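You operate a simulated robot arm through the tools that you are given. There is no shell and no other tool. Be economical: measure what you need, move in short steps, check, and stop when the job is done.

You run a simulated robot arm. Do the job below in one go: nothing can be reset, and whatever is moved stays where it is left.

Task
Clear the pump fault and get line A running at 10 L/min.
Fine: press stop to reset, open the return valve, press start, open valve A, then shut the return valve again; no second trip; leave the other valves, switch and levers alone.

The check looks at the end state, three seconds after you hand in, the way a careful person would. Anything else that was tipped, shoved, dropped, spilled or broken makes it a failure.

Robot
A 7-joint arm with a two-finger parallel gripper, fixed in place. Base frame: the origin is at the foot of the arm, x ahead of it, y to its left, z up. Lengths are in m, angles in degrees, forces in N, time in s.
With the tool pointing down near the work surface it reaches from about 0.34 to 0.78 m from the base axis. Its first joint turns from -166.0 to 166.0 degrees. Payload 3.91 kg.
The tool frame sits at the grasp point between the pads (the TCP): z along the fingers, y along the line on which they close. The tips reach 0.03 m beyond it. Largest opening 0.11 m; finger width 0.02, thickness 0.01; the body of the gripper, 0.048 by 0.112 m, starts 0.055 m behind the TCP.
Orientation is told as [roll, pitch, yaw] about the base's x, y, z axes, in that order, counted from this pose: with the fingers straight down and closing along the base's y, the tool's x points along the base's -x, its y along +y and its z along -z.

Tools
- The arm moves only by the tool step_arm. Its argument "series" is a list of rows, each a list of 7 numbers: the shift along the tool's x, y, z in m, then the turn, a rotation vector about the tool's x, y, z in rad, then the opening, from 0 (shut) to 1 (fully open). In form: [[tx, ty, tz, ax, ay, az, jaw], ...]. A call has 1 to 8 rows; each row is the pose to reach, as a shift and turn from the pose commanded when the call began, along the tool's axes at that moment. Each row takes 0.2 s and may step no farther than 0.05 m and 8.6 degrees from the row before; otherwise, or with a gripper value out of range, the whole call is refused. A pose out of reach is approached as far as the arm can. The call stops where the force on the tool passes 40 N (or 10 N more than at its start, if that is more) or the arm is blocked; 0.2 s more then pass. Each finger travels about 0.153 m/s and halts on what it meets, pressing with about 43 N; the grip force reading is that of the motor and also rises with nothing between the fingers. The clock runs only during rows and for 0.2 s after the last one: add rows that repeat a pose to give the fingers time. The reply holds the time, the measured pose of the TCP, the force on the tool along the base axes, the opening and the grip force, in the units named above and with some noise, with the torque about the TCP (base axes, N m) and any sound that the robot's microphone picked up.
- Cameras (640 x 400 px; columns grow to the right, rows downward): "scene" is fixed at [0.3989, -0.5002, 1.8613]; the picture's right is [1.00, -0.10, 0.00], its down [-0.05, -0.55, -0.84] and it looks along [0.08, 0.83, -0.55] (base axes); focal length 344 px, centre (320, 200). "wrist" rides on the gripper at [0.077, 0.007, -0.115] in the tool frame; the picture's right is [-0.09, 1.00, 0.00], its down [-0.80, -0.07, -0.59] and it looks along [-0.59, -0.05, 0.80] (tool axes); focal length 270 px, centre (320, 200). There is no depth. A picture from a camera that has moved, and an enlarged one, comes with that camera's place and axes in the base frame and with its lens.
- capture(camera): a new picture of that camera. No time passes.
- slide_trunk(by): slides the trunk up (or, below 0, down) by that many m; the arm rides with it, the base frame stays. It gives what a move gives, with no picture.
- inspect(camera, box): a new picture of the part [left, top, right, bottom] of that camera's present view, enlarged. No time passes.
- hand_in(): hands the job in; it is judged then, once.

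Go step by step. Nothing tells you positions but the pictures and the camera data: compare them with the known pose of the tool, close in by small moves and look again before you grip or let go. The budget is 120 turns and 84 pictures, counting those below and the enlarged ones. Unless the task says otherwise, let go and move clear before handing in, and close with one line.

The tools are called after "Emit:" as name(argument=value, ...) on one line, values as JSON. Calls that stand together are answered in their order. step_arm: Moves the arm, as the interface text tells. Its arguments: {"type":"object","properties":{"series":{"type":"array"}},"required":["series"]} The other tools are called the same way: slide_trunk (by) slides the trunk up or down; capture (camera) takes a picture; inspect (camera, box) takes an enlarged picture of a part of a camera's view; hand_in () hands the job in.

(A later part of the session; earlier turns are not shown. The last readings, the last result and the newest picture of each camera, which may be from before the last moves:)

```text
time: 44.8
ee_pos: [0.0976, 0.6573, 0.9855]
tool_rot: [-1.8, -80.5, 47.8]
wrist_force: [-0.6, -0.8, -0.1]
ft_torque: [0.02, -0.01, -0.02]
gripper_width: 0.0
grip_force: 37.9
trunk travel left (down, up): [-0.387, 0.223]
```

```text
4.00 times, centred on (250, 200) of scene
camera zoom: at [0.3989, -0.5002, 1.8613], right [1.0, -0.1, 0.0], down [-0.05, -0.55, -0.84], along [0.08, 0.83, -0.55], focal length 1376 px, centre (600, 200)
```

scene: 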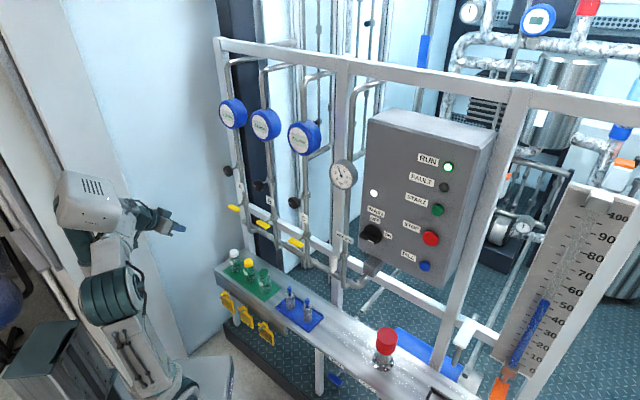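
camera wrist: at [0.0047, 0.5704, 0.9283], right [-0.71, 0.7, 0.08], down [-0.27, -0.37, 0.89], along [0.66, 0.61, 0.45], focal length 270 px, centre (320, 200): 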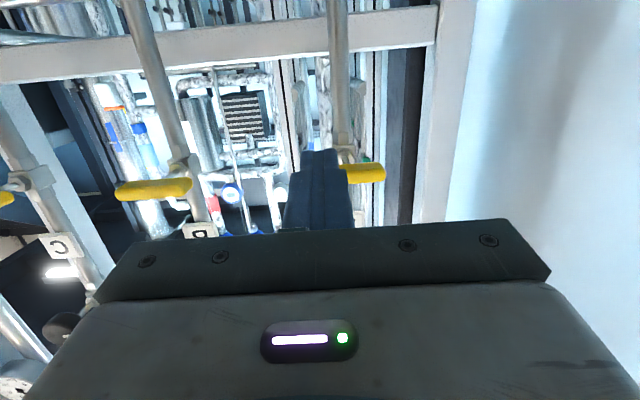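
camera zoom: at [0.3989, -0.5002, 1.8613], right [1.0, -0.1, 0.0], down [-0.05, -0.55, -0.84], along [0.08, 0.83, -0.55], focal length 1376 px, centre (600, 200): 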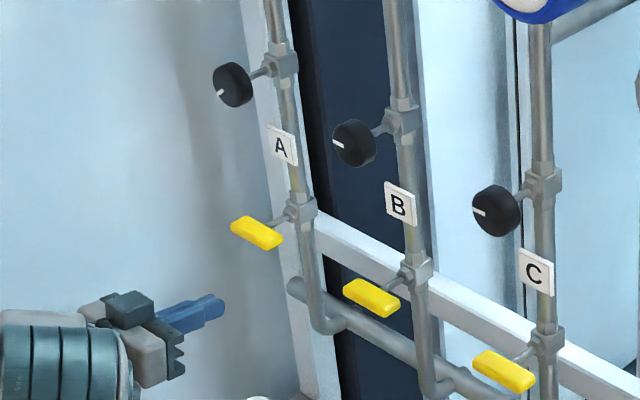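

A's pivot confirmed at about e' -0.415, z 1.018. I move in under the right half of the bar and look before pushing.

Emit:
step_arm(series=[[-0.01, -0.006, 0.025, 0, 0, 0, 0], [-0.0193, -0.006, 0.05, 0, 0, 0, 0], [-0.0193, -0.006, 0.07, 0, 0, 0, 0], [-0.0193, -0.006, 0.07, 0, 0, 0, 0]])

Emit:
inspect(camera="wrist", box=[230, 90, 440, 220])

Emit:
inspect(camera="scene", box=[200, 160, 290, 240])

```text
time: 45.8
ee_pos: [0.152, 0.7062, 0.9944]
tool_rot: [-1.8, -80.2, 47.7]
wrist_force: [-0.2, -0.3, -0.6]
ft_torque: [-0.02, -0.01, 0.01]
gripper_width: 0.0
grip_force: 37.7
trunk travel left (down, up): [-0.387, 0.223]
```

```text
3.05 times, centred on (335, 155) of wrist
camera zoom: at [0.0596, 0.6188, 0.9379], right [-0.71, 0.7, 0.08], down [-0.27, -0.37, 0.89], along [0.66, 0.61, 0.45], focal length 824 px, centre (274, 337)
```

zoom: 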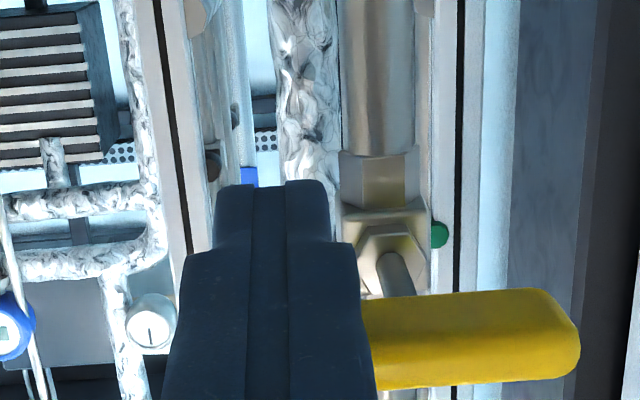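

```text
5.00 times, centred on (245, 200) of scene
camera zoom: at [0.3989, -0.5002, 1.8613], right [1.0, -0.1, 0.0], down [-0.05, -0.55, -0.84], along [0.08, 0.83, -0.55], focal length 1720 px, centre (695, 200)
```

zoom: 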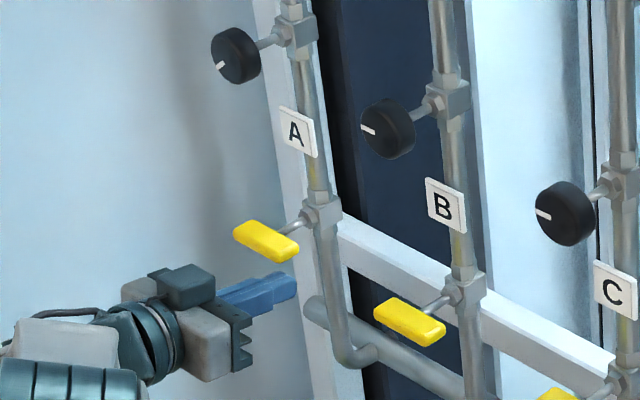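

The finger is beneath the bar's right half. Pushing up along the arc, first part.

Emit:
step_arm(series=[[-0.006, 0.001, -0.001, 0, 0, 0, 0], [-0.012, 0, -0.002, 0, 0, 0, 0], [-0.018, -0.002, -0.003, 0, 0, 0, 0], [-0.022, -0.004, -0.0035, 0, 0, 0, 0], [-0.026, -0.004, -0.004, 0, 0, 0, 0]])

Emit:
inspect(camera="wrist", box=[230, 90, 440, 220])

Emit:
inspect(camera="scene", box=[200, 160, 290, 240])

```text
time: 47.0
ee_pos: [0.1543, 0.7038, 1.0214]
tool_rot: [-2.0, -80.3, 47.8]
wrist_force: [-1.6, -1.1, -0.8]
ft_torque: [-0.01, 0.0, -0.02]
gripper_width: 0.0
grip_force: 37.5
trunk travel left (down, up): [-0.387, 0.223]
```

```text
3.05 times, centred on (335, 155) of wrist
camera zoom: at [0.0625, 0.6164, 0.9646], right [-0.71, 0.7, 0.08], down [-0.27, -0.37, 0.89], along [0.66, 0.61, 0.45], focal length 824 px, centre (274, 337)
```

zoom: 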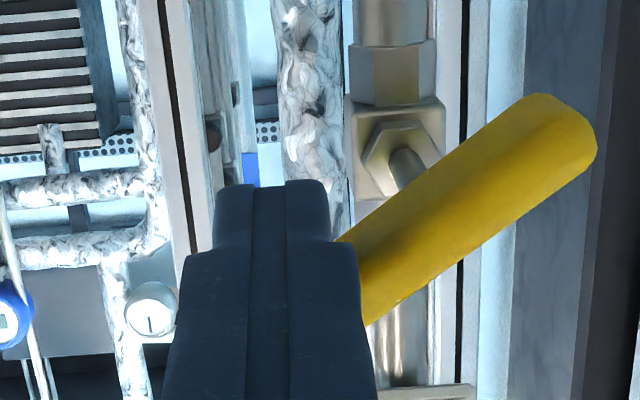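

```text
5.00 times, centred on (245, 200) of scene
camera zoom: at [0.3989, -0.5002, 1.8613], right [1.0, -0.1, 0.0], down [-0.05, -0.55, -0.84], along [0.08, 0.83, -0.55], focal length 1720 px, centre (695, 200)
```

zoom: 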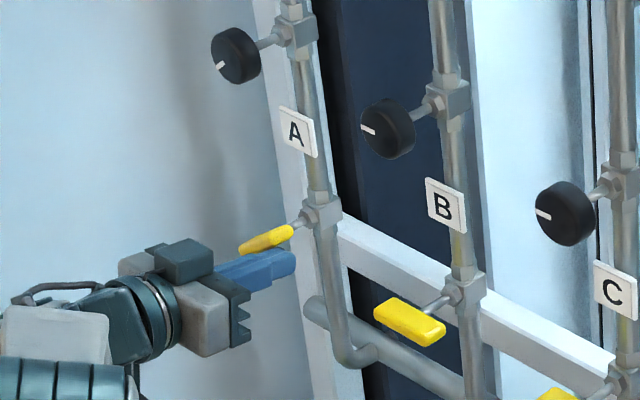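

Turning as expected. Second half of the arc.

Emit:
step_arm(series=[[-0.007, 0, -0.001, 0, 0, 0, 0], [-0.014, 0.001, -0.002, 0, 0, 0, 0], [-0.02, 0.003, -0.003, 0, 0, 0, 0], [-0.024, 0.006, -0.004, 0, 0, 0, 0], [-0.026, 0.01, -0.004, 0, 0, 0, 0], [-0.026, 0.013, -0.004, 0, 0, 0, 0], [-0.026, 0.016, -0.004, 0, 0, 0, 0]])

Emit:
inspect(camera="wrist", box=[230, 90, 440, 220])

Emit:
inspect(camera="scene", box=[200, 80, 380, 240])

```text
time: 48.6
ee_pos: [0.143, 0.7146, 1.0479]
tool_rot: [-1.6, -80.4, 47.5]
wrist_force: [2.2, -2.9, 3.2]
ft_torque: [0.04, -0.02, -0.07]
gripper_width: 0.0
grip_force: 37.2
trunk travel left (down, up): [-0.387, 0.223]
```

```text
3.05 times, centred on (335, 155) of wrist
camera zoom: at [0.0509, 0.6273, 0.9909], right [-0.71, 0.7, 0.08], down [-0.27, -0.37, 0.89], along [0.66, 0.61, 0.45], focal length 824 px, centre (274, 337)
```

zoom: 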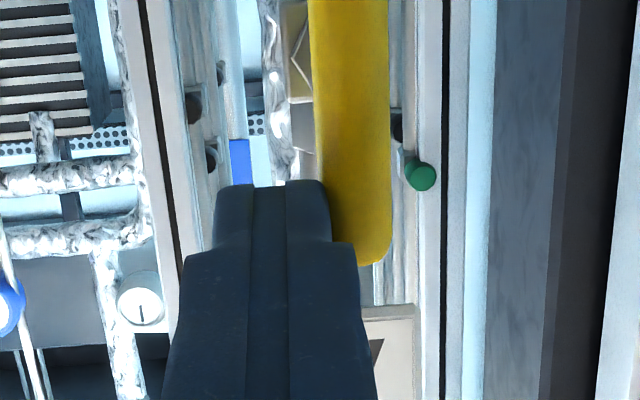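

```text
2.50 times, centred on (290, 160) of scene
camera zoom: at [0.3989, -0.5002, 1.8613], right [1.0, -0.1, 0.0], down [-0.05, -0.55, -0.84], along [0.08, 0.83, -0.55], focal length 860 px, centre (395, 300)
```

zoom: 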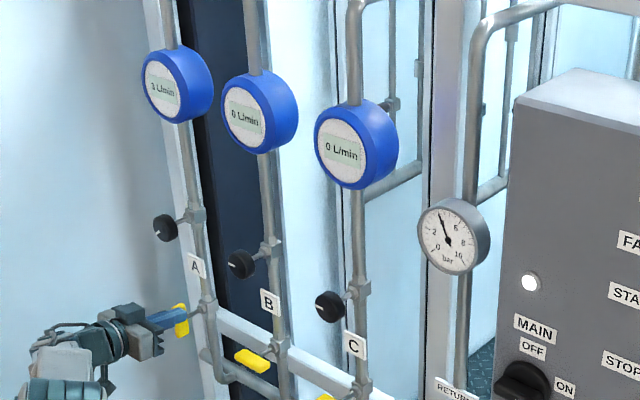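

The bar is vertical. A tiny extra nudge to the stop, then back out and read the flow.

Emit:
step_arm(series=[[0, 0.004, 0, 0, 0, 0, 0], [0, 0.007, 0, 0, 0, 0, 0]])

Emit:
step_arm(series=[[0, -0.007, -0.005, 0, 0, 0, 0], [0, -0.007, -0.05, 0, 0, 0, 0], [0, -0.007, -0.1, 0, 0, 0, 0], [0, -0.007, -0.1, 0, 0, 0, 0]])

Emit:
inspect(camera="scene", box=[200, 80, 300, 240])

Emit:
inspect(camera="scene", box=[300, 130, 470, 290])

```text
time: 49.4
ee_pos: [0.1429, 0.7145, 1.0485]
tool_rot: [-2.5, -80.3, 47.6]
wrist_force: [6.9, -27.7, 1.9]
ft_torque: [-0.03, -0.06, -0.53]
gripper_width: 0.0
grip_force: 37.7
trunk travel left (down, up): [-0.387, 0.223]
stopped in row 2: the force on the tool passed its limit at 41 N (the readings are from after the stop); the commanded pose is now the measured one
```

```text
time: 50.4
ee_pos: [0.0765, 0.6425, 1.0642]
tool_rot: [-2.7, -80.1, 48.3]
wrist_force: [0.5, -0.2, 0.9]
ft_torque: [-0.01, 0.01, -0.01]
gripper_width: 0.0
grip_force: 37.5
trunk travel left (down, up): [-0.387, 0.223]
```

```text
2.50 times, centred on (250, 160) of scene
camera zoom: at [0.3989, -0.5002, 1.8613], right [1.0, -0.1, 0.0], down [-0.05, -0.55, -0.84], along [0.08, 0.83, -0.55], focal length 860 px, centre (495, 300)
```

zoom: 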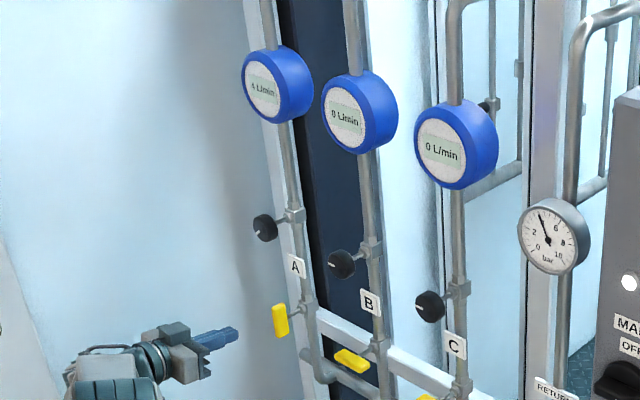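

```text
2.50 times, centred on (385, 210) of scene
camera zoom: at [0.3989, -0.5002, 1.8613], right [1.0, -0.1, 0.0], down [-0.05, -0.55, -0.84], along [0.08, 0.83, -0.55], focal length 860 px, centre (158, 175)
```

zoom: 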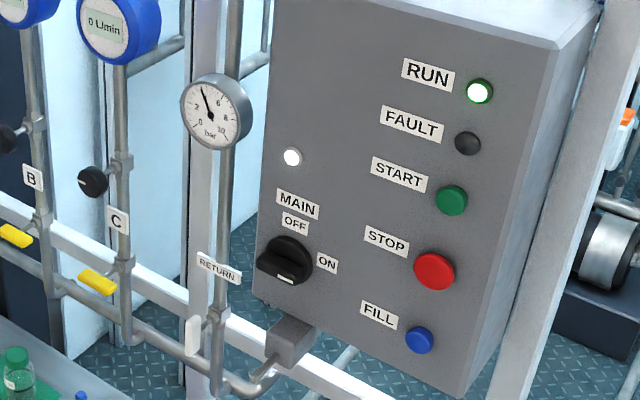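

A is open and flowing at ~4 L/min, with RETURN still open. Now I retract, tilt the fingers back to 45° and traverse to the RETURN valve.

Emit:
step_arm(series=[[-0.006, 0, -0.03, 0, 0.1, 0, 0], [-0.012, 0, -0.06, 0, 0.22, 0, 0], [-0.018, 0, -0.09, 0, 0.34, 0, 0], [-0.024, 0, -0.12, 0, 0.46, 0, 0], [-0.03, 0, -0.148, 0, 0.6, 0, 0], [-0.03, 0, -0.148, 0, 0.6, 0, 0]])

Emit:
step_arm(series=[[0, -0.045, 0, 0, 0, 0, 0], [0, -0.09, 0, 0, 0, 0, 0], [0, -0.135, 0, 0, 0, 0, 0], [0, -0.18, 0, 0, 0, 0, 0], [0, -0.225, 0, 0, 0, 0, 0], [0, -0.27, 0, 0, 0, 0, 0], [0, -0.315, 0, 0, 0, 0, 0], [0, -0.36, 0, 0, 0, 0, 0]])

Emit:
capture(camera="wrist")

```text
time: 51.8
ee_pos: [-0.0232, 0.5427, 1.1182]
tool_rot: [-0.7, -45.7, 46.2]
wrist_force: [-0.5, 0.0, -1.1]
ft_torque: [0.01, -0.06, 0.0]
gripper_width: 0.0002
grip_force: 37.7
trunk travel left (down, up): [-0.387, 0.223]
```

```text
time: 53.6
ee_pos: [0.233, 0.2907, 1.1207]
tool_rot: [-0.6, -45.8, 46.2]
wrist_force: [-0.3, 0.6, 0.2]
ft_torque: [-0.03, 0.03, -0.04]
gripper_width: 0.0002
grip_force: 38.0
trunk travel left (down, up): [-0.387, 0.223]
```

```text
36 pictures are left
camera wrist: at [0.1336, 0.1986, 1.1446], right [-0.67, 0.74, 0.05], down [0.14, 0.05, 0.99], along [0.73, 0.67, -0.14], focal length 270 px, centre (320, 200)
```

wrist: 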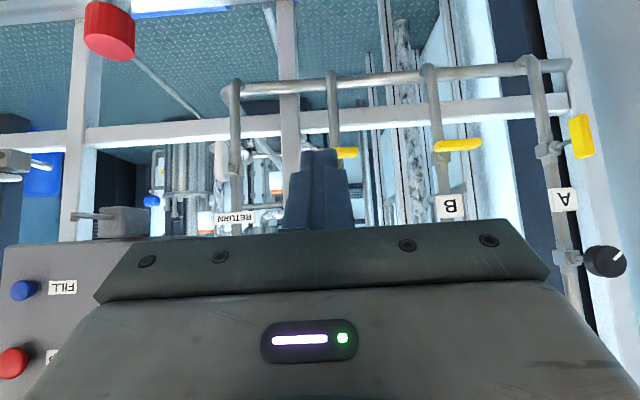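

Comfortable traverse. Now I approach the upper-left side of the RETURN bar with ~20° tilt, stopping short to check.

Emit:
step_arm(series=[[-0.0157, -0.0222, 0.029, 0, -0.074, 0, 0], [-0.0313, -0.0443, 0.0579, 0, -0.148, 0, 0], [-0.047, -0.0665, 0.0868, 0, -0.222, 0, 0], [-0.0627, -0.0887, 0.1158, 0, -0.297, 0, 0], [-0.0783, -0.1108, 0.1447, 0, -0.371, 0, 0], [-0.094, -0.133, 0.1737, 0, -0.445, 0, 0], [-0.094, -0.133, 0.1737, 0, -0.445, 0, 0]])

Emit:
capture(camera="wrist")

Emit:
inspect(camera="scene", box=[280, 210, 380, 290])

```text
time: 55.2
ee_pos: [0.4603, 0.3354, 1.0707]
tool_rot: [-1.6, -71.2, 47.1]
wrist_force: [-0.3, -0.3, -0.3]
ft_torque: [-0.01, 0.02, 0.02]
gripper_width: 0.0002
grip_force: 37.7
trunk travel left (down, up): [-0.387, 0.223]
```

```text
35 pictures are left
camera wrist: at [0.3637, 0.2435, 1.0329], right [-0.69, 0.72, 0.07], down [-0.17, -0.26, 0.95], along [0.7, 0.65, 0.3], focal length 270 px, centre (320, 200)
```

wrist: 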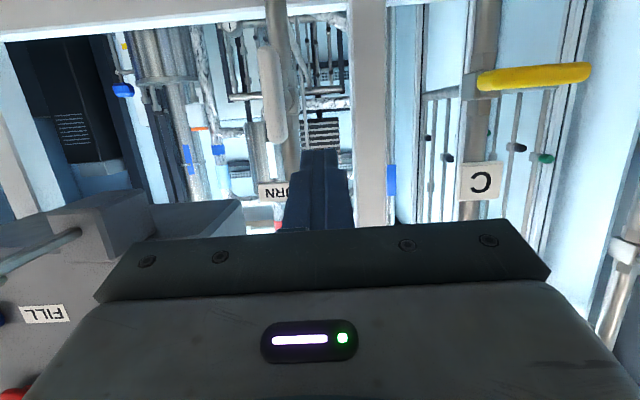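

```text
5.00 times, centred on (330, 250) of scene
camera zoom: at [0.3989, -0.5002, 1.8613], right [1.0, -0.1, 0.0], down [-0.05, -0.55, -0.84], along [0.08, 0.83, -0.55], focal length 1720 px, centre (270, -50)
```

zoom: 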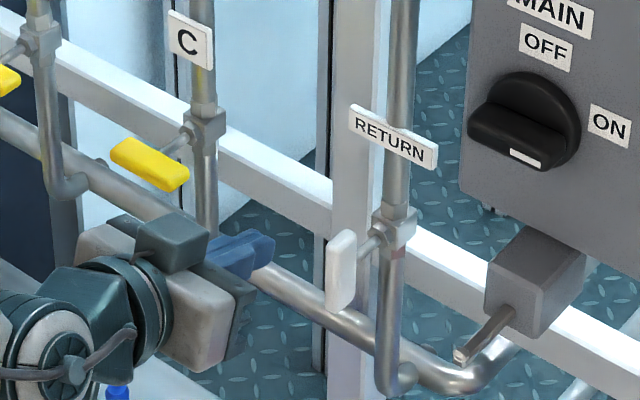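

RETURN pivot confirmed (e' 0.120, z 1.017). I slide in beside its upper end on the left and start pushing right.

Emit:
step_arm(series=[[0.006, 0, 0.02, 0, 0, 0, 0], [0.006, 0, 0.0475, 0, 0, 0, 0], [0.006, -0.006, 0.0475, 0, 0, 0, 0], [0.004, -0.013, 0.0475, 0, 0, 0, 0], [0.002, -0.02, 0.0475, 0, 0, 0, 0], [0.001, -0.027, 0.0475, 0, 0, 0, 0], [0.001, -0.034, 0.0475, 0, 0, 0, 0]])

Emit:
inspect(camera="wrist", box=[200, 60, 410, 200])

Emit:
inspect(camera="scene", box=[280, 210, 380, 290])

```text
time: 56.8
ee_pos: [0.5177, 0.342, 1.0522]
tool_rot: [-1.5, -71.3, 47.2]
wrist_force: [-0.5, -0.2, 0.9]
ft_torque: [0.0, -0.02, 0.01]
gripper_width: 0.0
grip_force: 37.8
trunk travel left (down, up): [-0.387, 0.223]
```

```text
2.86 times, centred on (305, 130) of wrist
camera zoom: at [0.4206, 0.2501, 1.0153], right [-0.69, 0.72, 0.07], down [-0.17, -0.26, 0.95], along [0.7, 0.65, 0.3], focal length 772 px, centre (363, 400)
```

zoom: 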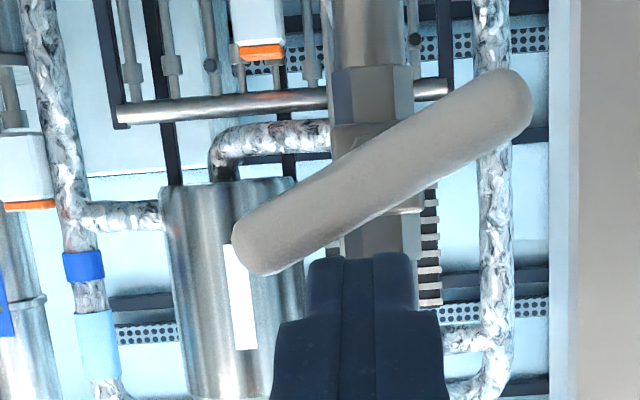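

```text
5.00 times, centred on (330, 250) of scene
camera zoom: at [0.3989, -0.5002, 1.8613], right [1.0, -0.1, 0.0], down [-0.05, -0.55, -0.84], along [0.08, 0.83, -0.55], focal length 1720 px, centre (270, -50)
```

zoom: 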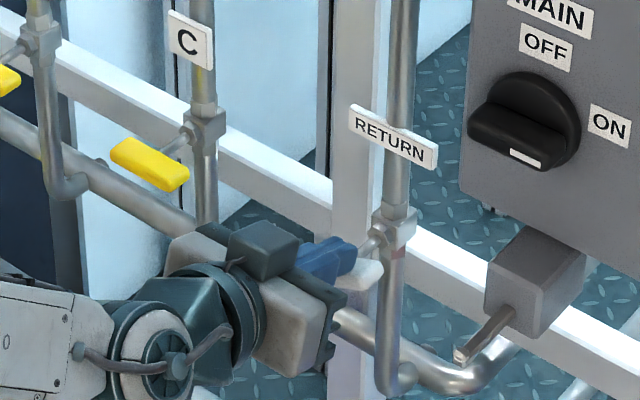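

About two thirds closed. Continue right and then down to bring the bar horizontal.

Emit:
step_arm(series=[[0, -0.006, 0, 0, 0, 0, 0], [0.001, -0.012, 0, 0, 0, 0, 0], [0.003, -0.018, 0.001, 0, 0, 0, 0], [0.006, -0.021, 0.002, 0, 0, 0, 0], [0.009, -0.021, 0.003, 0, 0, 0, 0], [0.012, -0.021, 0.004, 0, 0, 0, 0], [0.015, -0.021, 0.005, 0, 0, 0, 0]])

Emit:
inspect(camera="wrist", box=[200, 60, 410, 200])

Emit:
inspect(camera="scene", box=[200, 80, 300, 240])

Emit:
inspect(camera="scene", box=[300, 130, 470, 290])

```text
time: 58.4
ee_pos: [0.5333, 0.326, 1.0456]
tool_rot: [-1.8, -72.2, 47.4]
wrist_force: [7.6, 3.6, 38.1]
ft_torque: [0.79, -0.79, -0.5]
gripper_width: 0.0
grip_force: 37.6
trunk travel left (down, up): [-0.387, 0.223]
```

```text
2.86 times, centred on (305, 130) of wrist
camera zoom: at [0.436, 0.2352, 1.0059], right [-0.69, 0.72, 0.07], down [-0.18, -0.27, 0.94], along [0.7, 0.64, 0.32], focal length 772 px, centre (363, 400)
```

zoom: 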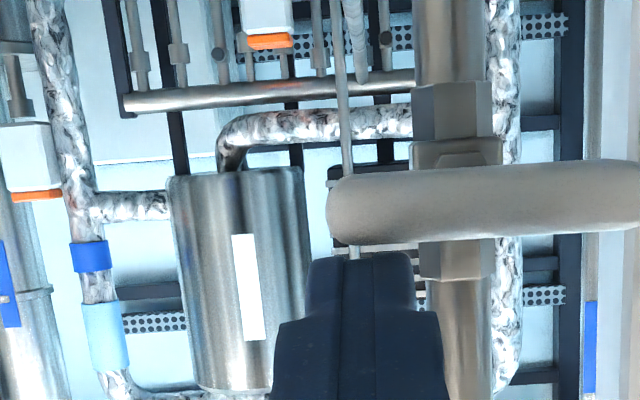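

```text
2.50 times, centred on (250, 160) of scene
camera zoom: at [0.3989, -0.5002, 1.8613], right [1.0, -0.1, 0.0], down [-0.05, -0.55, -0.84], along [0.08, 0.83, -0.55], focal length 860 px, centre (495, 300)
```

zoom: 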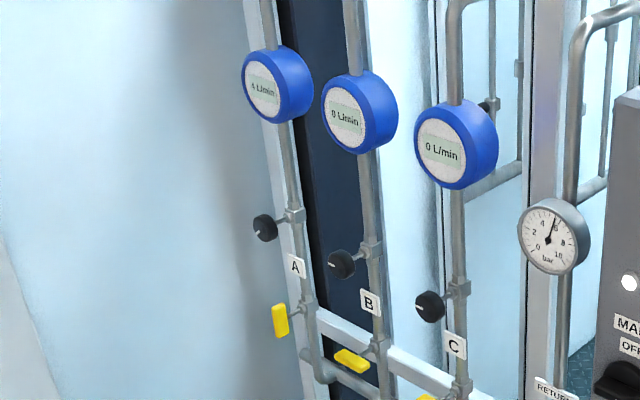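

```text
2.50 times, centred on (385, 210) of scene
camera zoom: at [0.3989, -0.5002, 1.8613], right [1.0, -0.1, 0.0], down [-0.05, -0.55, -0.84], along [0.08, 0.83, -0.55], focal length 860 px, centre (158, 175)
```

zoom: 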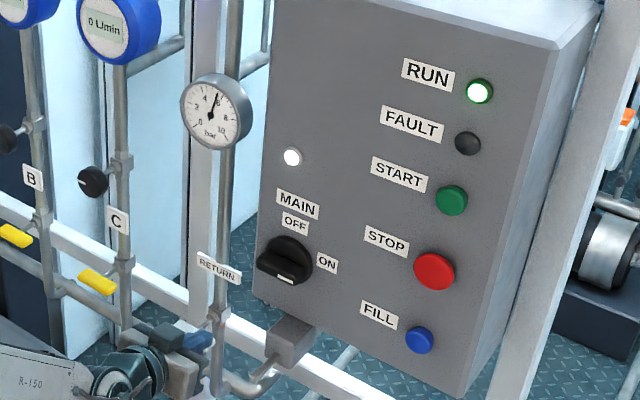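

The bar is hard against its closed stop. I lift off, back out and read the flow.

Emit:
step_arm(series=[[-0.012, 0, 0, 0, 0, 0, 0], [-0.014, 0, -0.04, 0, 0, 0, 0], [-0.014, 0, -0.08, 0, 0, 0, 0], [-0.014, 0, -0.12, 0, 0, 0, 0], [-0.014, 0, -0.12, 0, 0, 0, 0], [-0.014, 0, -0.12, 0, 0, 0, 0]])

Emit:
inspect(camera="scene", box=[215, 90, 255, 130])

Emit:
inspect(camera="scene", box=[300, 130, 470, 290])

```text
time: 59.8
ee_pos: [0.4556, 0.2506, 1.0866]
tool_rot: [-1.5, -71.2, 47.0]
wrist_force: [-0.1, -0.4, -0.4]
ft_torque: [0.03, -0.01, -0.03]
gripper_width: 0.0
grip_force: 37.2
trunk travel left (down, up): [-0.387, 0.223]
```

```text
10.00 times, centred on (235, 110) of scene
camera zoom: at [0.3989, -0.5002, 1.8613], right [1.0, -0.1, 0.0], down [-0.05, -0.55, -0.84], along [0.08, 0.83, -0.55], focal length 3440 px, centre (1170, 1100)
```

zoom: 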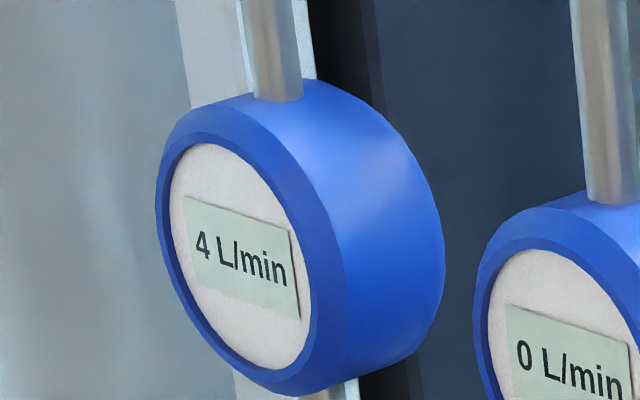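

```text
2.50 times, centred on (385, 210) of scene
camera zoom: at [0.3989, -0.5002, 1.8613], right [1.0, -0.1, 0.0], down [-0.05, -0.55, -0.84], along [0.08, 0.83, -0.55], focal length 860 px, centre (158, 175)
```

zoom: 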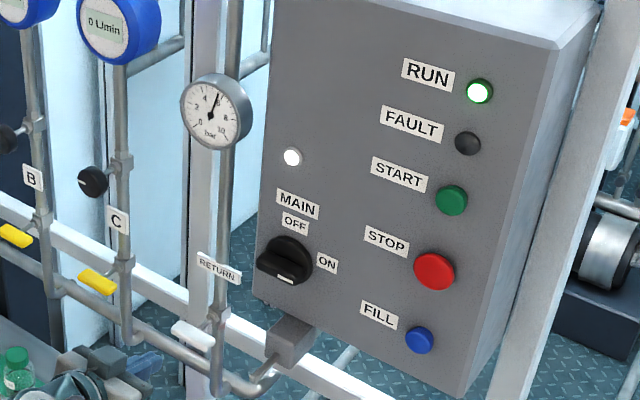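

RUN is on and no trip, return is shut, but A reads a steady 4 L/min, so line A's own throttle knob has to be trimmed to reach 10. I go over to it via the same safe route.

Emit:
step_arm(series=[[0, 0, -0.037, 0, 0.11, 0, 0], [0, 0, -0.074, 0, 0.22, 0, 0], [-0.001, 0, -0.112, 0, 0.33, 0, 0], [-0.002, 0, -0.149, 0, 0.44, 0, 0], [-0.002, 0, -0.149, 0, 0.44, 0, 0]])

Emit:
step_arm(series=[[0, 0.048, 0, 0, 0, 0, 0], [0, 0.096, 0, 0, 0, 0, 0], [0, 0.144, 0, 0, 0, 0, 0], [0, 0.192, 0, 0, 0, 0, 0], [0, 0.24, 0, 0, 0, 0, 0], [0, 0.288, 0, 0, 0, 0, 0], [0, 0.336, 0, 0, 0, 0, 0], [0, 0.384, 0, 0, 0, 0, 0]])

Emit:
step_arm(series=[[-0.02, 0.045, -0.02, 0, 0, 0, 0], [-0.04, 0.09, -0.02, 0, 0, 0, 0], [-0.05, 0.135, -0.02, 0, 0, 0, 0], [-0.05, 0.16, -0.02, 0, 0, 0, 0], [-0.05, 0.16, -0.02, 0, 0, 0, 0]])

Emit:
capture(camera="wrist")

Emit:
inspect(camera="scene", box=[200, 80, 300, 180])

```text
time: 61.0
ee_pos: [0.3619, 0.1481, 1.129]
tool_rot: [1.7, -44.8, 44.7]
wrist_force: [1.5, 0.4, -0.4]
ft_torque: [0.01, -0.02, 0.0]
gripper_width: 0.0
grip_force: 37.3
trunk travel left (down, up): [-0.387, 0.223]
```

```text
time: 61.6
ee_pos: [0.3394, 0.1911, 1.0947]
tool_rot: [13.0, -39.7, 37.2]
wrist_force: [0.7, 0.3, 0.3]
ft_torque: [0.0, 0.03, 0.02]
gripper_width: 0.0
grip_force: 37.9
trunk travel left (down, up): [-0.387, 0.223]
stopped in row 2: the arm was blocked; the commanded pose is now the measured one
```

```text
refused: row 1 steps farther than a row can; nothing moved
```

```text
26 pictures are left
camera wrist: at [0.2457, 0.095, 1.1315], right [-0.65, 0.73, 0.23], down [0.33, -0.01, 0.95], along [0.69, 0.68, -0.23], focal length 270 px, centre (320, 200)
```

wrist: 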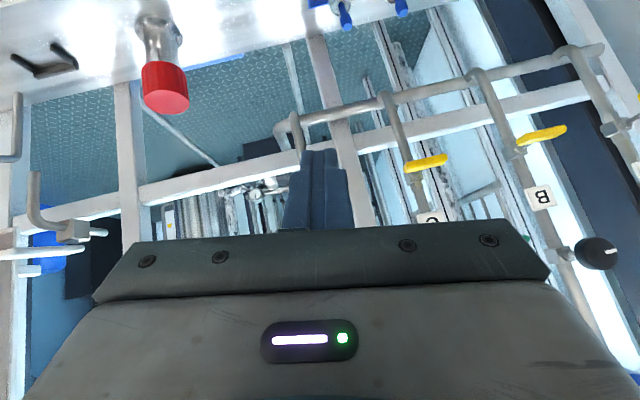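

```text
4.00 times, centred on (250, 130) of scene
camera zoom: at [0.3989, -0.5002, 1.8613], right [1.0, -0.1, 0.0], down [-0.05, -0.55, -0.84], along [0.08, 0.83, -0.55], focal length 1376 px, centre (600, 480)
```

zoom: 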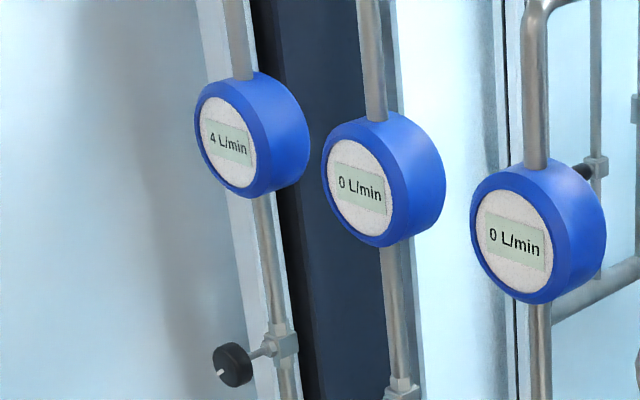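

Same twist limit on this side; recover to fingers-down first, then traverse as before.

Emit:
step_arm(series=[[0, 0, 0, 0.034, 0.141, -0.011, 0], [0, 0, 0, 0.068, 0.282, -0.022, 0], [0, 0, 0, 0.102, 0.422, -0.033, 0], [0, 0, 0, 0.136, 0.563, -0.044, 0], [0, 0, 0, 0.17, 0.704, -0.055, 0], [0, 0, 0, 0.17, 0.704, -0.055, 0]])

Emit:
step_arm(series=[[0, 0.045, -0.005, 0, 0, 0, 0], [0, 0.09, -0.01, 0, 0, 0, 0], [0, 0.135, -0.015, 0, 0, 0, 0], [0, 0.18, -0.02, 0, 0, 0, 0], [0, 0.225, -0.025, 0, 0, 0, 0], [0, 0.27, -0.03, 0, 0, 0, 0], [0, 0.315, -0.035, 0, 0, 0, 0], [0, 0.36, -0.04, 0, 0, 0, 0]])

Emit:
step_arm(series=[[0, 0.045, 0, 0, 0, 0, 0], [0, 0.09, 0, 0, 0, 0, 0], [0, 0.13, 0, 0, -0.1, 0, 0], [0, 0.15, 0, 0, -0.24, 0, 0], [0, 0.15, 0, 0, -0.38, 0, 0], [0, 0.15, 0, 0, -0.52, 0, 0], [0, 0.15, 0, 0, -0.66, 0, 0], [0, 0.15, 0, 0, -0.785, 0, 0]])

Emit:
capture(camera="wrist")

```text
time: 62.5
ee_pos: [0.2992, 0.2398, 1.0987]
tool_rot: [3.6, -14.3, 54.5]
wrist_force: [-0.2, -0.1, 1.0]
ft_torque: [0.02, 0.0, 0.0]
gripper_width: 0.0
grip_force: 37.4
trunk travel left (down, up): [-0.387, 0.223]
stopped in row 4: the arm was blocked; the commanded pose is now the measured one
```

```text
time: 63.0
ee_pos: [0.2602, 0.2732, 1.1011]
tool_rot: [15.7, -12.1, 53.3]
wrist_force: [-1.2, -0.5, -0.4]
ft_torque: [0.01, 0.0, 0.01]
gripper_width: 0.0005
grip_force: 37.8
trunk travel left (down, up): [-0.387, 0.223]
stopped in row 2: the arm was blocked; the commanded pose is now the measured one
```

```text
time: 63.7
ee_pos: [0.2228, 0.3047, 1.1203]
tool_rot: [26.3, -9.6, 49.7]
wrist_force: [-0.8, -0.6, 0.3]
ft_torque: [0.03, -0.02, 0.02]
gripper_width: 0.0001
grip_force: 37.6
trunk travel left (down, up): [-0.387, 0.223]
stopped in row 3: the arm was blocked; the commanded pose is now the measured one
```

```text
24 pictures are left
camera wrist: at [0.1961, 0.2041, 1.2112], right [-0.67, 0.59, 0.45], down [0.71, 0.33, 0.63], along [0.22, 0.74, -0.64], focal length 270 px, centre (320, 200)
```

wrist: 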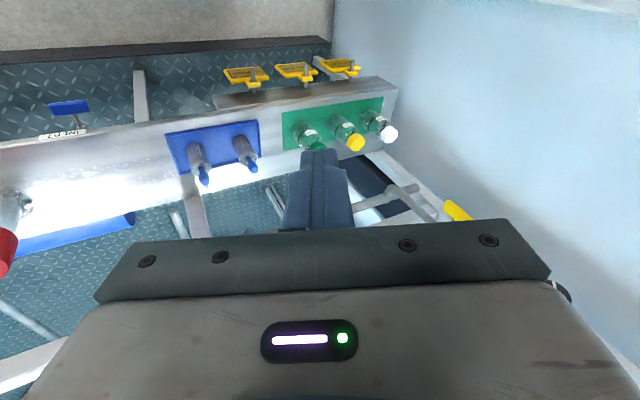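

I was too near the arm's inner reach. I push outward ~10 cm while squaring the tool to fingers-down.

Emit:
step_arm(series=[[-0.04, 0, -0.006, 0, 0, 0, 0], [-0.075, 0, -0.011, 0.05, 0.015, 0.012, 0], [-0.103, -0.001, -0.016, 0.17, 0.053, 0.043, 0], [-0.103, -0.001, -0.016, 0.3, 0.093, 0.076, 0], [-0.103, -0.001, -0.016, 0.4, 0.124, 0.101, 0], [-0.103, -0.001, -0.016, 0.464, 0.144, 0.117, 0], [-0.103, -0.001, -0.016, 0.464, 0.144, 0.117, 0]])

Emit:
capture(camera="scene")

```text
time: 65.3
ee_pos: [0.2931, 0.3771, 1.1511]
tool_rot: [-0.1, 0.0, 45.2]
wrist_force: [0.7, -0.3, -0.2]
ft_torque: [0.01, -0.03, 0.0]
gripper_width: 0.0001
grip_force: 37.8
trunk travel left (down, up): [-0.387, 0.223]
```

```text
23 pictures are left
```

scene: 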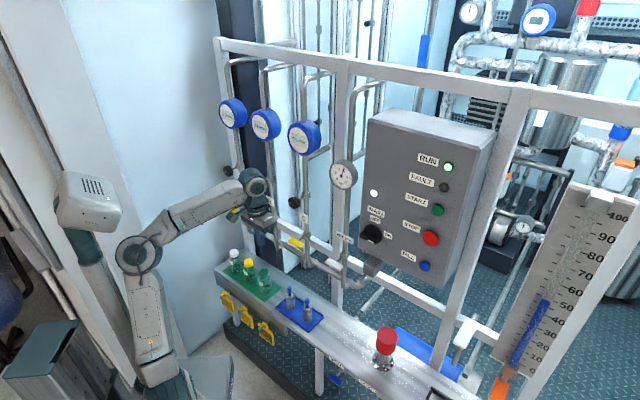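

Clear and squared. Now traverse left at this height, drawing back a bit, then pitch up to face knob A.

Emit:
step_arm(series=[[0.005, 0.045, 0, 0, 0, 0, 0], [0.015, 0.09, 0, 0, 0, 0, 0], [0.025, 0.135, 0, 0, 0, 0, 0], [0.04, 0.178, 0, 0, 0, 0, 0], [0.055, 0.22, 0, 0, 0, 0, 0], [0.07, 0.262, 0, 0, 0, 0, 0], [0.08, 0.305, 0, 0, 0, 0, 0], [0.09, 0.346, 0, 0, 0, 0, 0]])

Emit:
step_arm(series=[[0, 0, -0.005, 0, -0.14, 0, 0], [0, 0, -0.01, 0, -0.28, 0, 0], [0, 0, -0.015, 0, -0.42, 0, 0], [0, 0, -0.02, 0, -0.56, 0, 0], [0, 0, -0.025, 0, -0.7, 0, 0], [0, 0, -0.03, 0, -0.84, 0, 0], [0, 0, -0.04, 0, -0.98, 0, 0]])

Emit:
capture(camera="wrist")

Emit:
inspect(camera="scene", box=[205, 90, 305, 190])

```text
time: 66.4
ee_pos: [0.2236, 0.4408, 1.1558]
tool_rot: [1.9, -0.5, 34.8]
wrist_force: [-0.1, -0.1, 0.5]
ft_torque: [0.02, 0.0, 0.03]
gripper_width: 0.0001
grip_force: 37.6
out of reach, approached as far as the arm can: row 4, 5
trunk travel left (down, up): [-0.387, 0.223]
stopped in row 5: the arm was blocked; the commanded pose is now the measured one
```

```text
time: 67.1
ee_pos: [0.299, 0.4024, 1.1732]
tool_rot: [3.8, -19.4, 23.6]
wrist_force: [-0.8, -0.8, 0.1]
ft_torque: [-0.01, -0.02, 0.03]
gripper_width: 0.0
grip_force: 38.1
trunk travel left (down, up): [-0.387, 0.223]
stopped in row 3: the arm was blocked; the commanded pose is now the measured one
```

```text
22 pictures are left
camera wrist: at [0.1992, 0.3562, 1.2564], right [-0.34, 0.93, 0.09], down [0.56, 0.12, 0.82], along [0.76, 0.33, -0.56], focal length 270 px, centre (320, 200)
```

wrist: 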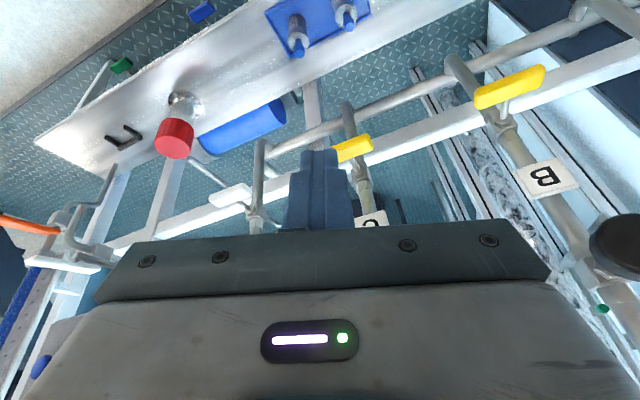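

```text
4.00 times, centred on (255, 140) of scene
camera zoom: at [0.3989, -0.5002, 1.8613], right [1.0, -0.1, 0.0], down [-0.05, -0.55, -0.84], along [0.08, 0.83, -0.55], focal length 1376 px, centre (580, 440)
```

zoom: 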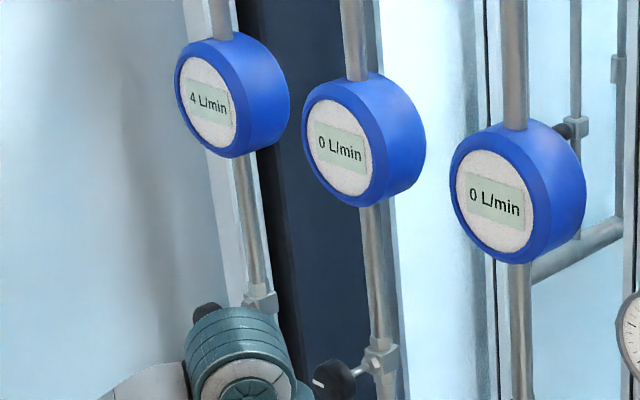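

The elbow posture has drifted into a limit. Earlier, stretching high with fingers down reset it, so I repeat that: up and back while squaring the tool.

Emit:
step_arm(series=[[0.0046, -0.0129, -0.0223, 0, 0.02, -0.02, 0], [0.0092, -0.0258, -0.0445, 0, 0.05, -0.05, 0], [0.0138, -0.0386, -0.0668, 0, 0.1, -0.1, 0], [0.0185, -0.0515, -0.089, 0, 0.15, -0.155, 0], [0.0231, -0.0644, -0.1113, 0, 0.2, -0.21, 0], [0.0277, -0.0773, -0.1335, 0, 0.25, -0.26, 0], [0.0323, -0.0901, -0.1558, 0, 0.3, -0.31, 0], [0.0369, -0.103, -0.178, 0, 0.349, -0.362, 0]])

Emit:
step_arm(series=[[0, 0, -0.02, 0, 0, 0, 0], [0, 0, -0.04, 0, 0, 0, 0], [0, 0, -0.06, 0, 0, 0, 0], [0, 0, -0.06, 0, 0, 0, 0]])

Emit:
capture(camera="scene")

```text
time: 68.6
ee_pos: [0.2619, 0.3406, 1.2436]
tool_rot: [-14.2, -3.0, 34.7]
wrist_force: [0.9, -0.1, 0.5]
ft_torque: [0.04, 0.01, -0.04]
gripper_width: 0.0
grip_force: 37.5
trunk travel left (down, up): [-0.387, 0.223]
stopped in row 7: the arm was blocked; the commanded pose is now the measured one
```

```text
time: 69.6
ee_pos: [0.2599, 0.3348, 1.2655]
tool_rot: [-13.9, -3.2, 34.8]
wrist_force: [-0.6, 0.6, 0.2]
ft_torque: [0.0, 0.03, 0.04]
gripper_width: 0.0001
grip_force: 37.4
out of reach, approached as far as the arm can: row 1, 2, 3, 4
trunk travel left (down, up): [-0.387, 0.223]
```

```text
20 pictures are left
```

scene: 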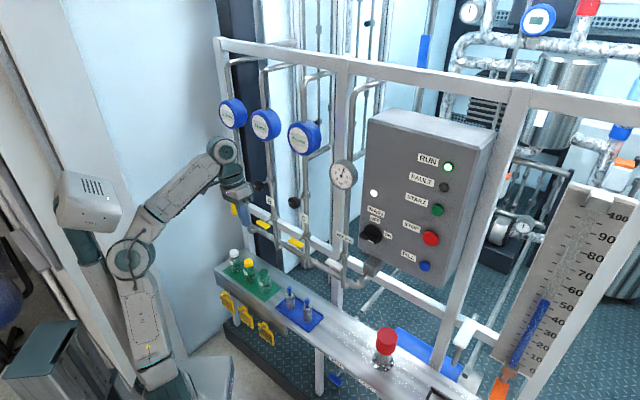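

Something (likely the last wrist joint) is at its end in this turning direction. The gripper is symmetric, so I'll test turning it the other way around its axis, toward the 180°-flipped pose.

Emit:
step_arm(series=[[0, 0, 0.01, 0, 0, 0.145, 0], [0, 0, 0.02, 0, 0, 0.29, 0], [0, 0, 0.03, 0, 0, 0.435, 0], [0, 0, 0.04, 0, 0, 0.58, 0], [0, 0, 0.05, 0, 0, 0.725, 0], [0, 0, 0.05, 0, 0, 0.87, 0], [0, 0, 0.05, 0, 0, 1.015, 0], [0, 0, 0.05, 0, 0, 1.16, 0]])

```text
time: 70.2
ee_pos: [0.3011, 0.2622, 1.267]
tool_rot: [-1.1, -4.8, 17.7]
wrist_force: [0.0, 1.0, 0.3]
ft_torque: [-0.07, 0.01, -0.05]
gripper_width: 0.0
grip_force: 36.9
out of reach, approached as far as the arm can: row 1, 2, 3
trunk travel left (down, up): [-0.387, 0.223]
stopped in row 3: the arm was blocked; the commanded pose is now the measured one
```

Turning that way drags the arm round, so the limit is in decreasing yaw. I test increasing yaw instead, moving a little lower so reach isn't an issue.

Emit:
step_arm(series=[[0, 0, 0.015, 0, 0, -0.145, 0], [0, 0, 0.03, 0, 0, -0.29, 0], [0, 0, 0.045, 0, 0, -0.435, 0], [0, 0, 0.06, 0, 0, -0.58, 0], [0, 0, 0.075, 0, 0, -0.725, 0], [0, 0, 0.09, 0, 0, -0.87, 0], [0, 0, 0.1, 0, 0, -1.015, 0], [0, 0, 0.1, 0, 0, -1.16, 0]])

```text
time: 72.0
ee_pos: [0.3219, 0.2517, 1.165]
tool_rot: [-5.7, 0.3, 80.7]
wrist_force: [-0.6, 0.1, -0.1]
ft_torque: [0.0, -0.01, 0.02]
gripper_width: 0.0002
grip_force: 37.9
trunk travel left (down, up): [-0.387, 0.223]
```

Free this way. I continue to the flipped pose (yaw ≈225°), which puts the wrist joint mid-range and the camera on top.

Emit:
step_arm(series=[[0, 0, 0, 0, 0, -0.145, 0], [0, 0, 0, 0, 0, -0.29, 0], [0, 0, 0, 0, 0, -0.435, 0], [0, 0, 0, 0, 0, -0.58, 0], [0, 0, 0, 0, 0, -0.725, 0], [0, 0, 0, 0, 0, -0.87, 0], [0, 0, 0, 0, 0, -1.015, 0], [0, 0, 0, 0, 0, -1.16, 0]])

Emit:
step_arm(series=[[0, 0, 0, 0, 0, -0.145, 0], [0, 0, 0, 0, 0, -0.29, 0], [0, 0, 0, 0, 0, -0.435, 0], [0, 0, 0, 0, 0, -0.58, 0], [0, 0, 0, 0, 0, -0.725, 0], [0, 0, 0, 0, 0, -0.87, 0], [0, 0, 0, 0, 0, -1.015, 0], [0, 0, 0, 0, 0, -1.16, 0]])

```text
time: 73.2
ee_pos: [0.3324, 0.2478, 1.1599]
tool_rot: [-5.0, 9.1, 114.6]
wrist_force: [0.1, -0.3, 0.0]
ft_torque: [0.0, -0.01, 0.02]
gripper_width: 0.0001
grip_force: 38.1
trunk travel left (down, up): [-0.387, 0.223]
stopped in row 5: the arm was blocked; the commanded pose is now the measured one
```

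```text
time: 74.9
ee_pos: [0.345, 0.2413, 1.15]
tool_rot: [11.8, 14.2, 168.9]
wrist_force: [0.8, 0.6, -0.5]
ft_torque: [0.01, 0.02, 0.01]
gripper_width: 0.0004
grip_force: 38.2
trunk travel left (down, up): [-0.387, 0.223]
stopped in row 8: the arm was blocked; the commanded pose is now the measured one
```

Moving through with brief hang-ups. I finish to yaw 225° level, moving slightly outward.

Emit:
step_arm(series=[[0.004, -0.006, 0, 0.039, -0.016, -0.124, 0], [0.008, -0.012, 0, 0.077, -0.032, -0.249, 0], [0.012, -0.019, 0, 0.116, -0.048, -0.373, 0], [0.016, -0.025, 0, 0.154, -0.063, -0.498, 0], [0.02, -0.031, 0, 0.193, -0.079, -0.622, 0], [0.024, -0.037, 0, 0.232, -0.095, -0.747, 0], [0.028, -0.044, 0, 0.27, -0.111, -0.871, 0], [0.032, -0.05, 0, 0.309, -0.127, -0.996, 0]])

Emit:
capture(camera="scene")

```text
time: 76.7
ee_pos: [0.388, 0.2819, 1.1483]
tool_rot: [0.1, 0.0, -134.8]
wrist_force: [-0.6, 0.3, -0.2]
ft_torque: [-0.03, 0.02, -0.04]
gripper_width: 0.0
grip_force: 37.7
trunk travel left (down, up): [-0.387, 0.223]
```

```text
19 pictures are left
```

scene: 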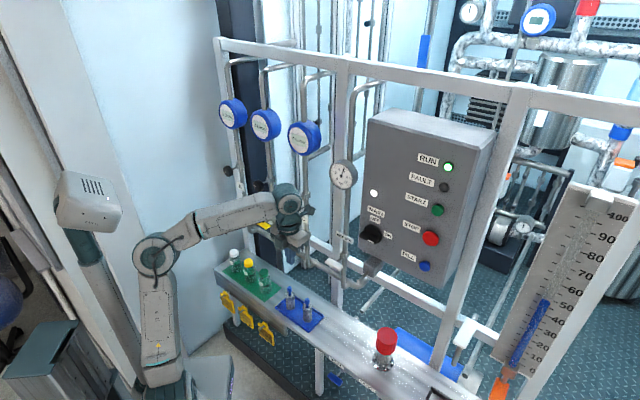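

Flipped pose achieved cleanly and nothing disturbed. Traverse left now.

Emit:
step_arm(series=[[-0.005, -0.045, 0, 0, 0, 0, 0], [-0.01, -0.09, 0, 0, 0, 0, 0], [-0.015, -0.135, 0, 0, 0, 0, 0], [-0.02, -0.18, 0, 0, 0, 0, 0], [-0.03, -0.225, 0, 0, 0, 0, 0], [-0.04, -0.27, 0, 0, 0, 0, 0], [-0.05, -0.315, 0, 0, 0, 0, 0], [-0.06, -0.36, 0, 0, 0, 0, 0]])

Emit:
step_arm(series=[[-0.01, -0.045, 0, 0, 0, 0, 0], [-0.02, -0.085, -0.005, 0, 0.1, 0, 0], [-0.03, -0.12, -0.01, 0, 0.2, 0, 0], [-0.03, -0.12, -0.02, 0, 0.34, 0, 0], [-0.03, -0.12, -0.03, 0, 0.48, 0, 0], [-0.03, -0.12, -0.04, 0, 0.62, 0, 0], [-0.03, -0.12, -0.05, 0, 0.76, 0, 0], [-0.03, -0.12, -0.05, 0, 0.9, 0, 0]])

Emit:
capture(camera="wrist")

```text
time: 78.1
ee_pos: [0.2523, 0.4065, 1.1609]
tool_rot: [-2.6, 0.3, -144.5]
wrist_force: [0.4, 0.5, -0.3]
ft_torque: [0.03, -0.03, 0.0]
gripper_width: 0.0001
grip_force: 38.3
trunk travel left (down, up): [-0.387, 0.223]
stopped in row 7: the arm was blocked; the commanded pose is now the measured one
```

```text
time: 78.9
ee_pos: [0.2541, 0.4478, 1.1861]
tool_rot: [-4.9, 10.5, -155.5]
wrist_force: [1.6, 0.0, 0.1]
ft_torque: [0.02, 0.02, 0.02]
gripper_width: 0.0001
grip_force: 38.0
trunk travel left (down, up): [-0.387, 0.223]
stopped in row 4: the arm was blocked; the commanded pose is now the measured one
```

```text
18 pictures are left
camera wrist: at [0.3114, 0.4552, 1.3116], right [0.34, -0.93, -0.1], down [-0.82, -0.35, 0.44], along [-0.45, -0.07, -0.89], focal length 270 px, centre (320, 200)
```

wrist: 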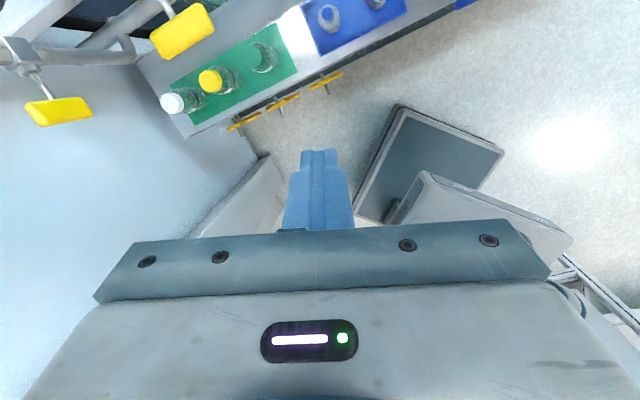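

The pattern suggests two arm joints sharing the turn (upper arm near vertical), one saturated; slow motion should let the other catch up. I try a slow yaw correction in place.

Emit:
step_arm(series=[[0, 0, 0, 0, 0, -0.04, 0], [0, 0, 0, 0, 0, -0.08, 0], [0, 0, 0, 0, 0, -0.12, 0], [0, 0, 0, 0, 0, -0.16, 0], [0, 0, 0, 0, 0, -0.2, 0], [0, 0, 0, 0, 0, -0.24, 0], [0, 0, 0, 0, 0, -0.28, 0], [0, 0, 0, 0, 0, -0.32, 0]])

Emit:
step_arm(series=[[0, -0.01, 0, 0, 0, 0, 0], [0, -0.02, 0, 0, 0, 0, 0], [0, -0.03, 0, 0, 0, 0, 0], [0, -0.04, 0, 0, 0, 0, 0], [0, -0.05, 0, 0, 0, 0, 0], [0, -0.06, 0, 0, 0, 0, 0], [0, -0.07, 0, 0, 0, 0, 0], [0, -0.08, 0, 0, 0, 0, 0]])

```text
time: 80.7
ee_pos: [0.255, 0.4498, 1.186]
tool_rot: [-1.4, 11.4, -137.4]
wrist_force: [-0.2, -0.1, -0.7]
ft_torque: [-0.01, 0.0, 0.02]
gripper_width: 0.0001
grip_force: 37.6
trunk travel left (down, up): [-0.387, 0.223]
```

```text
time: 82.5
ee_pos: [0.1998, 0.5053, 1.1916]
tool_rot: [-1.8, 11.6, -137.1]
wrist_force: [-0.6, 0.0, -0.4]
ft_torque: [-0.01, 0.02, 0.0]
gripper_width: 0.0
grip_force: 37.5
trunk travel left (down, up): [-0.387, 0.223]
```

Slow moves work. Continue left slowly, drawing back a little.

Emit:
step_arm(series=[[-0.006, -0.013, 0, 0, 0, 0, 0], [-0.012, -0.026, 0, 0, 0, 0, 0], [-0.018, -0.039, 0, 0, 0, 0, 0], [-0.024, -0.052, 0, 0, 0, 0, 0], [-0.03, -0.065, 0, 0, 0, 0, 0], [-0.036, -0.078, 0, 0, 0, 0, 0], [-0.042, -0.091, 0, 0, 0, 0, 0], [-0.048, -0.104, 0, 0, 0, 0, 0]])

Emit:
step_arm(series=[[-0.006, -0.011, 0, 0, 0.02, 0, 0], [-0.012, -0.022, 0, 0, 0.04, 0, 0], [-0.018, -0.033, 0, 0, 0.08, 0, 0], [-0.024, -0.044, 0, 0, 0.14, 0, 0], [-0.03, -0.055, 0, 0, 0.2, 0, 0], [-0.036, -0.066, 0, 0, 0.27, 0, 0], [-0.042, -0.077, 0, 0, 0.34, 0, 0], [-0.045, -0.085, 0, 0, 0.41, 0, 0]])

Emit:
step_arm(series=[[0, 0, 0, 0, 0.08, 0, 0], [0, 0, 0, 0, 0.16, 0, 0], [0, 0, 0, 0, 0.24, 0, 0], [0, 0, 0, 0, 0.32, 0, 0], [0, 0, 0, 0, 0.4, 0, 0], [0, 0, 0, 0, 0.48, 0, 0], [0, 0, 0, 0, 0.56, 0, 0], [0, 0, 0, 0, 0.6, 0, 0]])

Emit:
capture(camera="wrist")

```text
time: 84.5
ee_pos: [0.1511, 0.5382, 1.1954]
tool_rot: [-3.3, 11.7, -143.1]
wrist_force: [0.8, -0.6, 0.0]
ft_torque: [-0.01, -0.04, -0.02]
gripper_width: 0.0
grip_force: 37.8
trunk travel left (down, up): [-0.387, 0.223]
stopped in row 8: the arm was blocked; the commanded pose is now the measured one
```

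```text
time: 85.7
ee_pos: [0.1887, 0.5434, 1.2023]
tool_rot: [-5.2, 21.7, -153.3]
wrist_force: [0.1, -0.6, 0.4]
ft_torque: [0.02, -0.01, 0.01]
gripper_width: 0.0
grip_force: 37.4
trunk travel left (down, up): [-0.387, 0.223]
stopped in row 5: the arm was blocked; the commanded pose is now the measured one
```

```text
time: 86.7
ee_pos: [0.2743, 0.5132, 1.2093]
tool_rot: [-7.7, 37.2, -165.0]
wrist_force: [0.1, -0.8, 0.9]
ft_torque: [0.03, 0.01, -0.03]
gripper_width: 0.0
grip_force: 37.3
trunk travel left (down, up): [-0.387, 0.223]
stopped in row 4: the arm was blocked; the commanded pose is now the measured one
```

```text
17 pictures are left
camera wrist: at [0.2745, 0.4881, 1.3453], right [0.27, -0.95, -0.16], down [-0.96, -0.27, -0.01], along [-0.04, 0.16, -0.99], focal length 270 px, centre (320, 200)
```

wrist: 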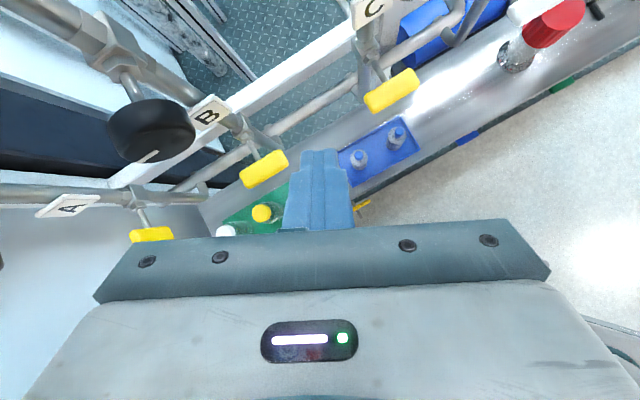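

The arm's redundant joints have wound up from my left/right trips (right extended, left retracted). To unwind I'll work lower relative to the shoulder: TCP down and back first, then the trunk up.

Emit:
step_arm(series=[[-0.012, 0.004, 0.006, 0, 0, 0, 0], [-0.03, 0.01, 0.016, 0, 0, 0, 0], [-0.053, 0.018, 0.028, 0, 0, 0, 0], [-0.077, 0.026, 0.04, 0, 0, 0, 0], [-0.1, 0.034, 0.053, 0, 0, 0, 0], [-0.124, 0.042, 0.065, 0, 0, 0, 0], [-0.148, 0.05, 0.078, 0, 0, 0, 0], [-0.165, 0.056, 0.087, 0, 0, 0, 0]])

Emit:
capture(camera="scene")

```text
time: 87.5
ee_pos: [0.3406, 0.4447, 1.1555]
tool_rot: [-9.1, 36.7, -176.1]
wrist_force: [0.7, 0.6, 0.0]
ft_torque: [-0.01, -0.04, 0.03]
gripper_width: 0.0
grip_force: 37.2
trunk travel left (down, up): [-0.387, 0.223]
stopped in row 4: the arm was blocked; the commanded pose is now the measured one
```

```text
16 pictures are left
```

scene: 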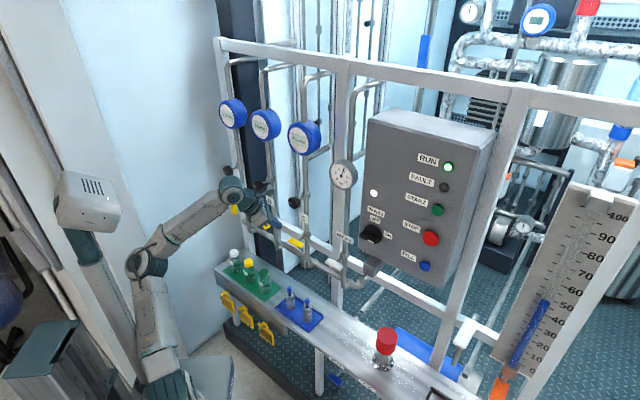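

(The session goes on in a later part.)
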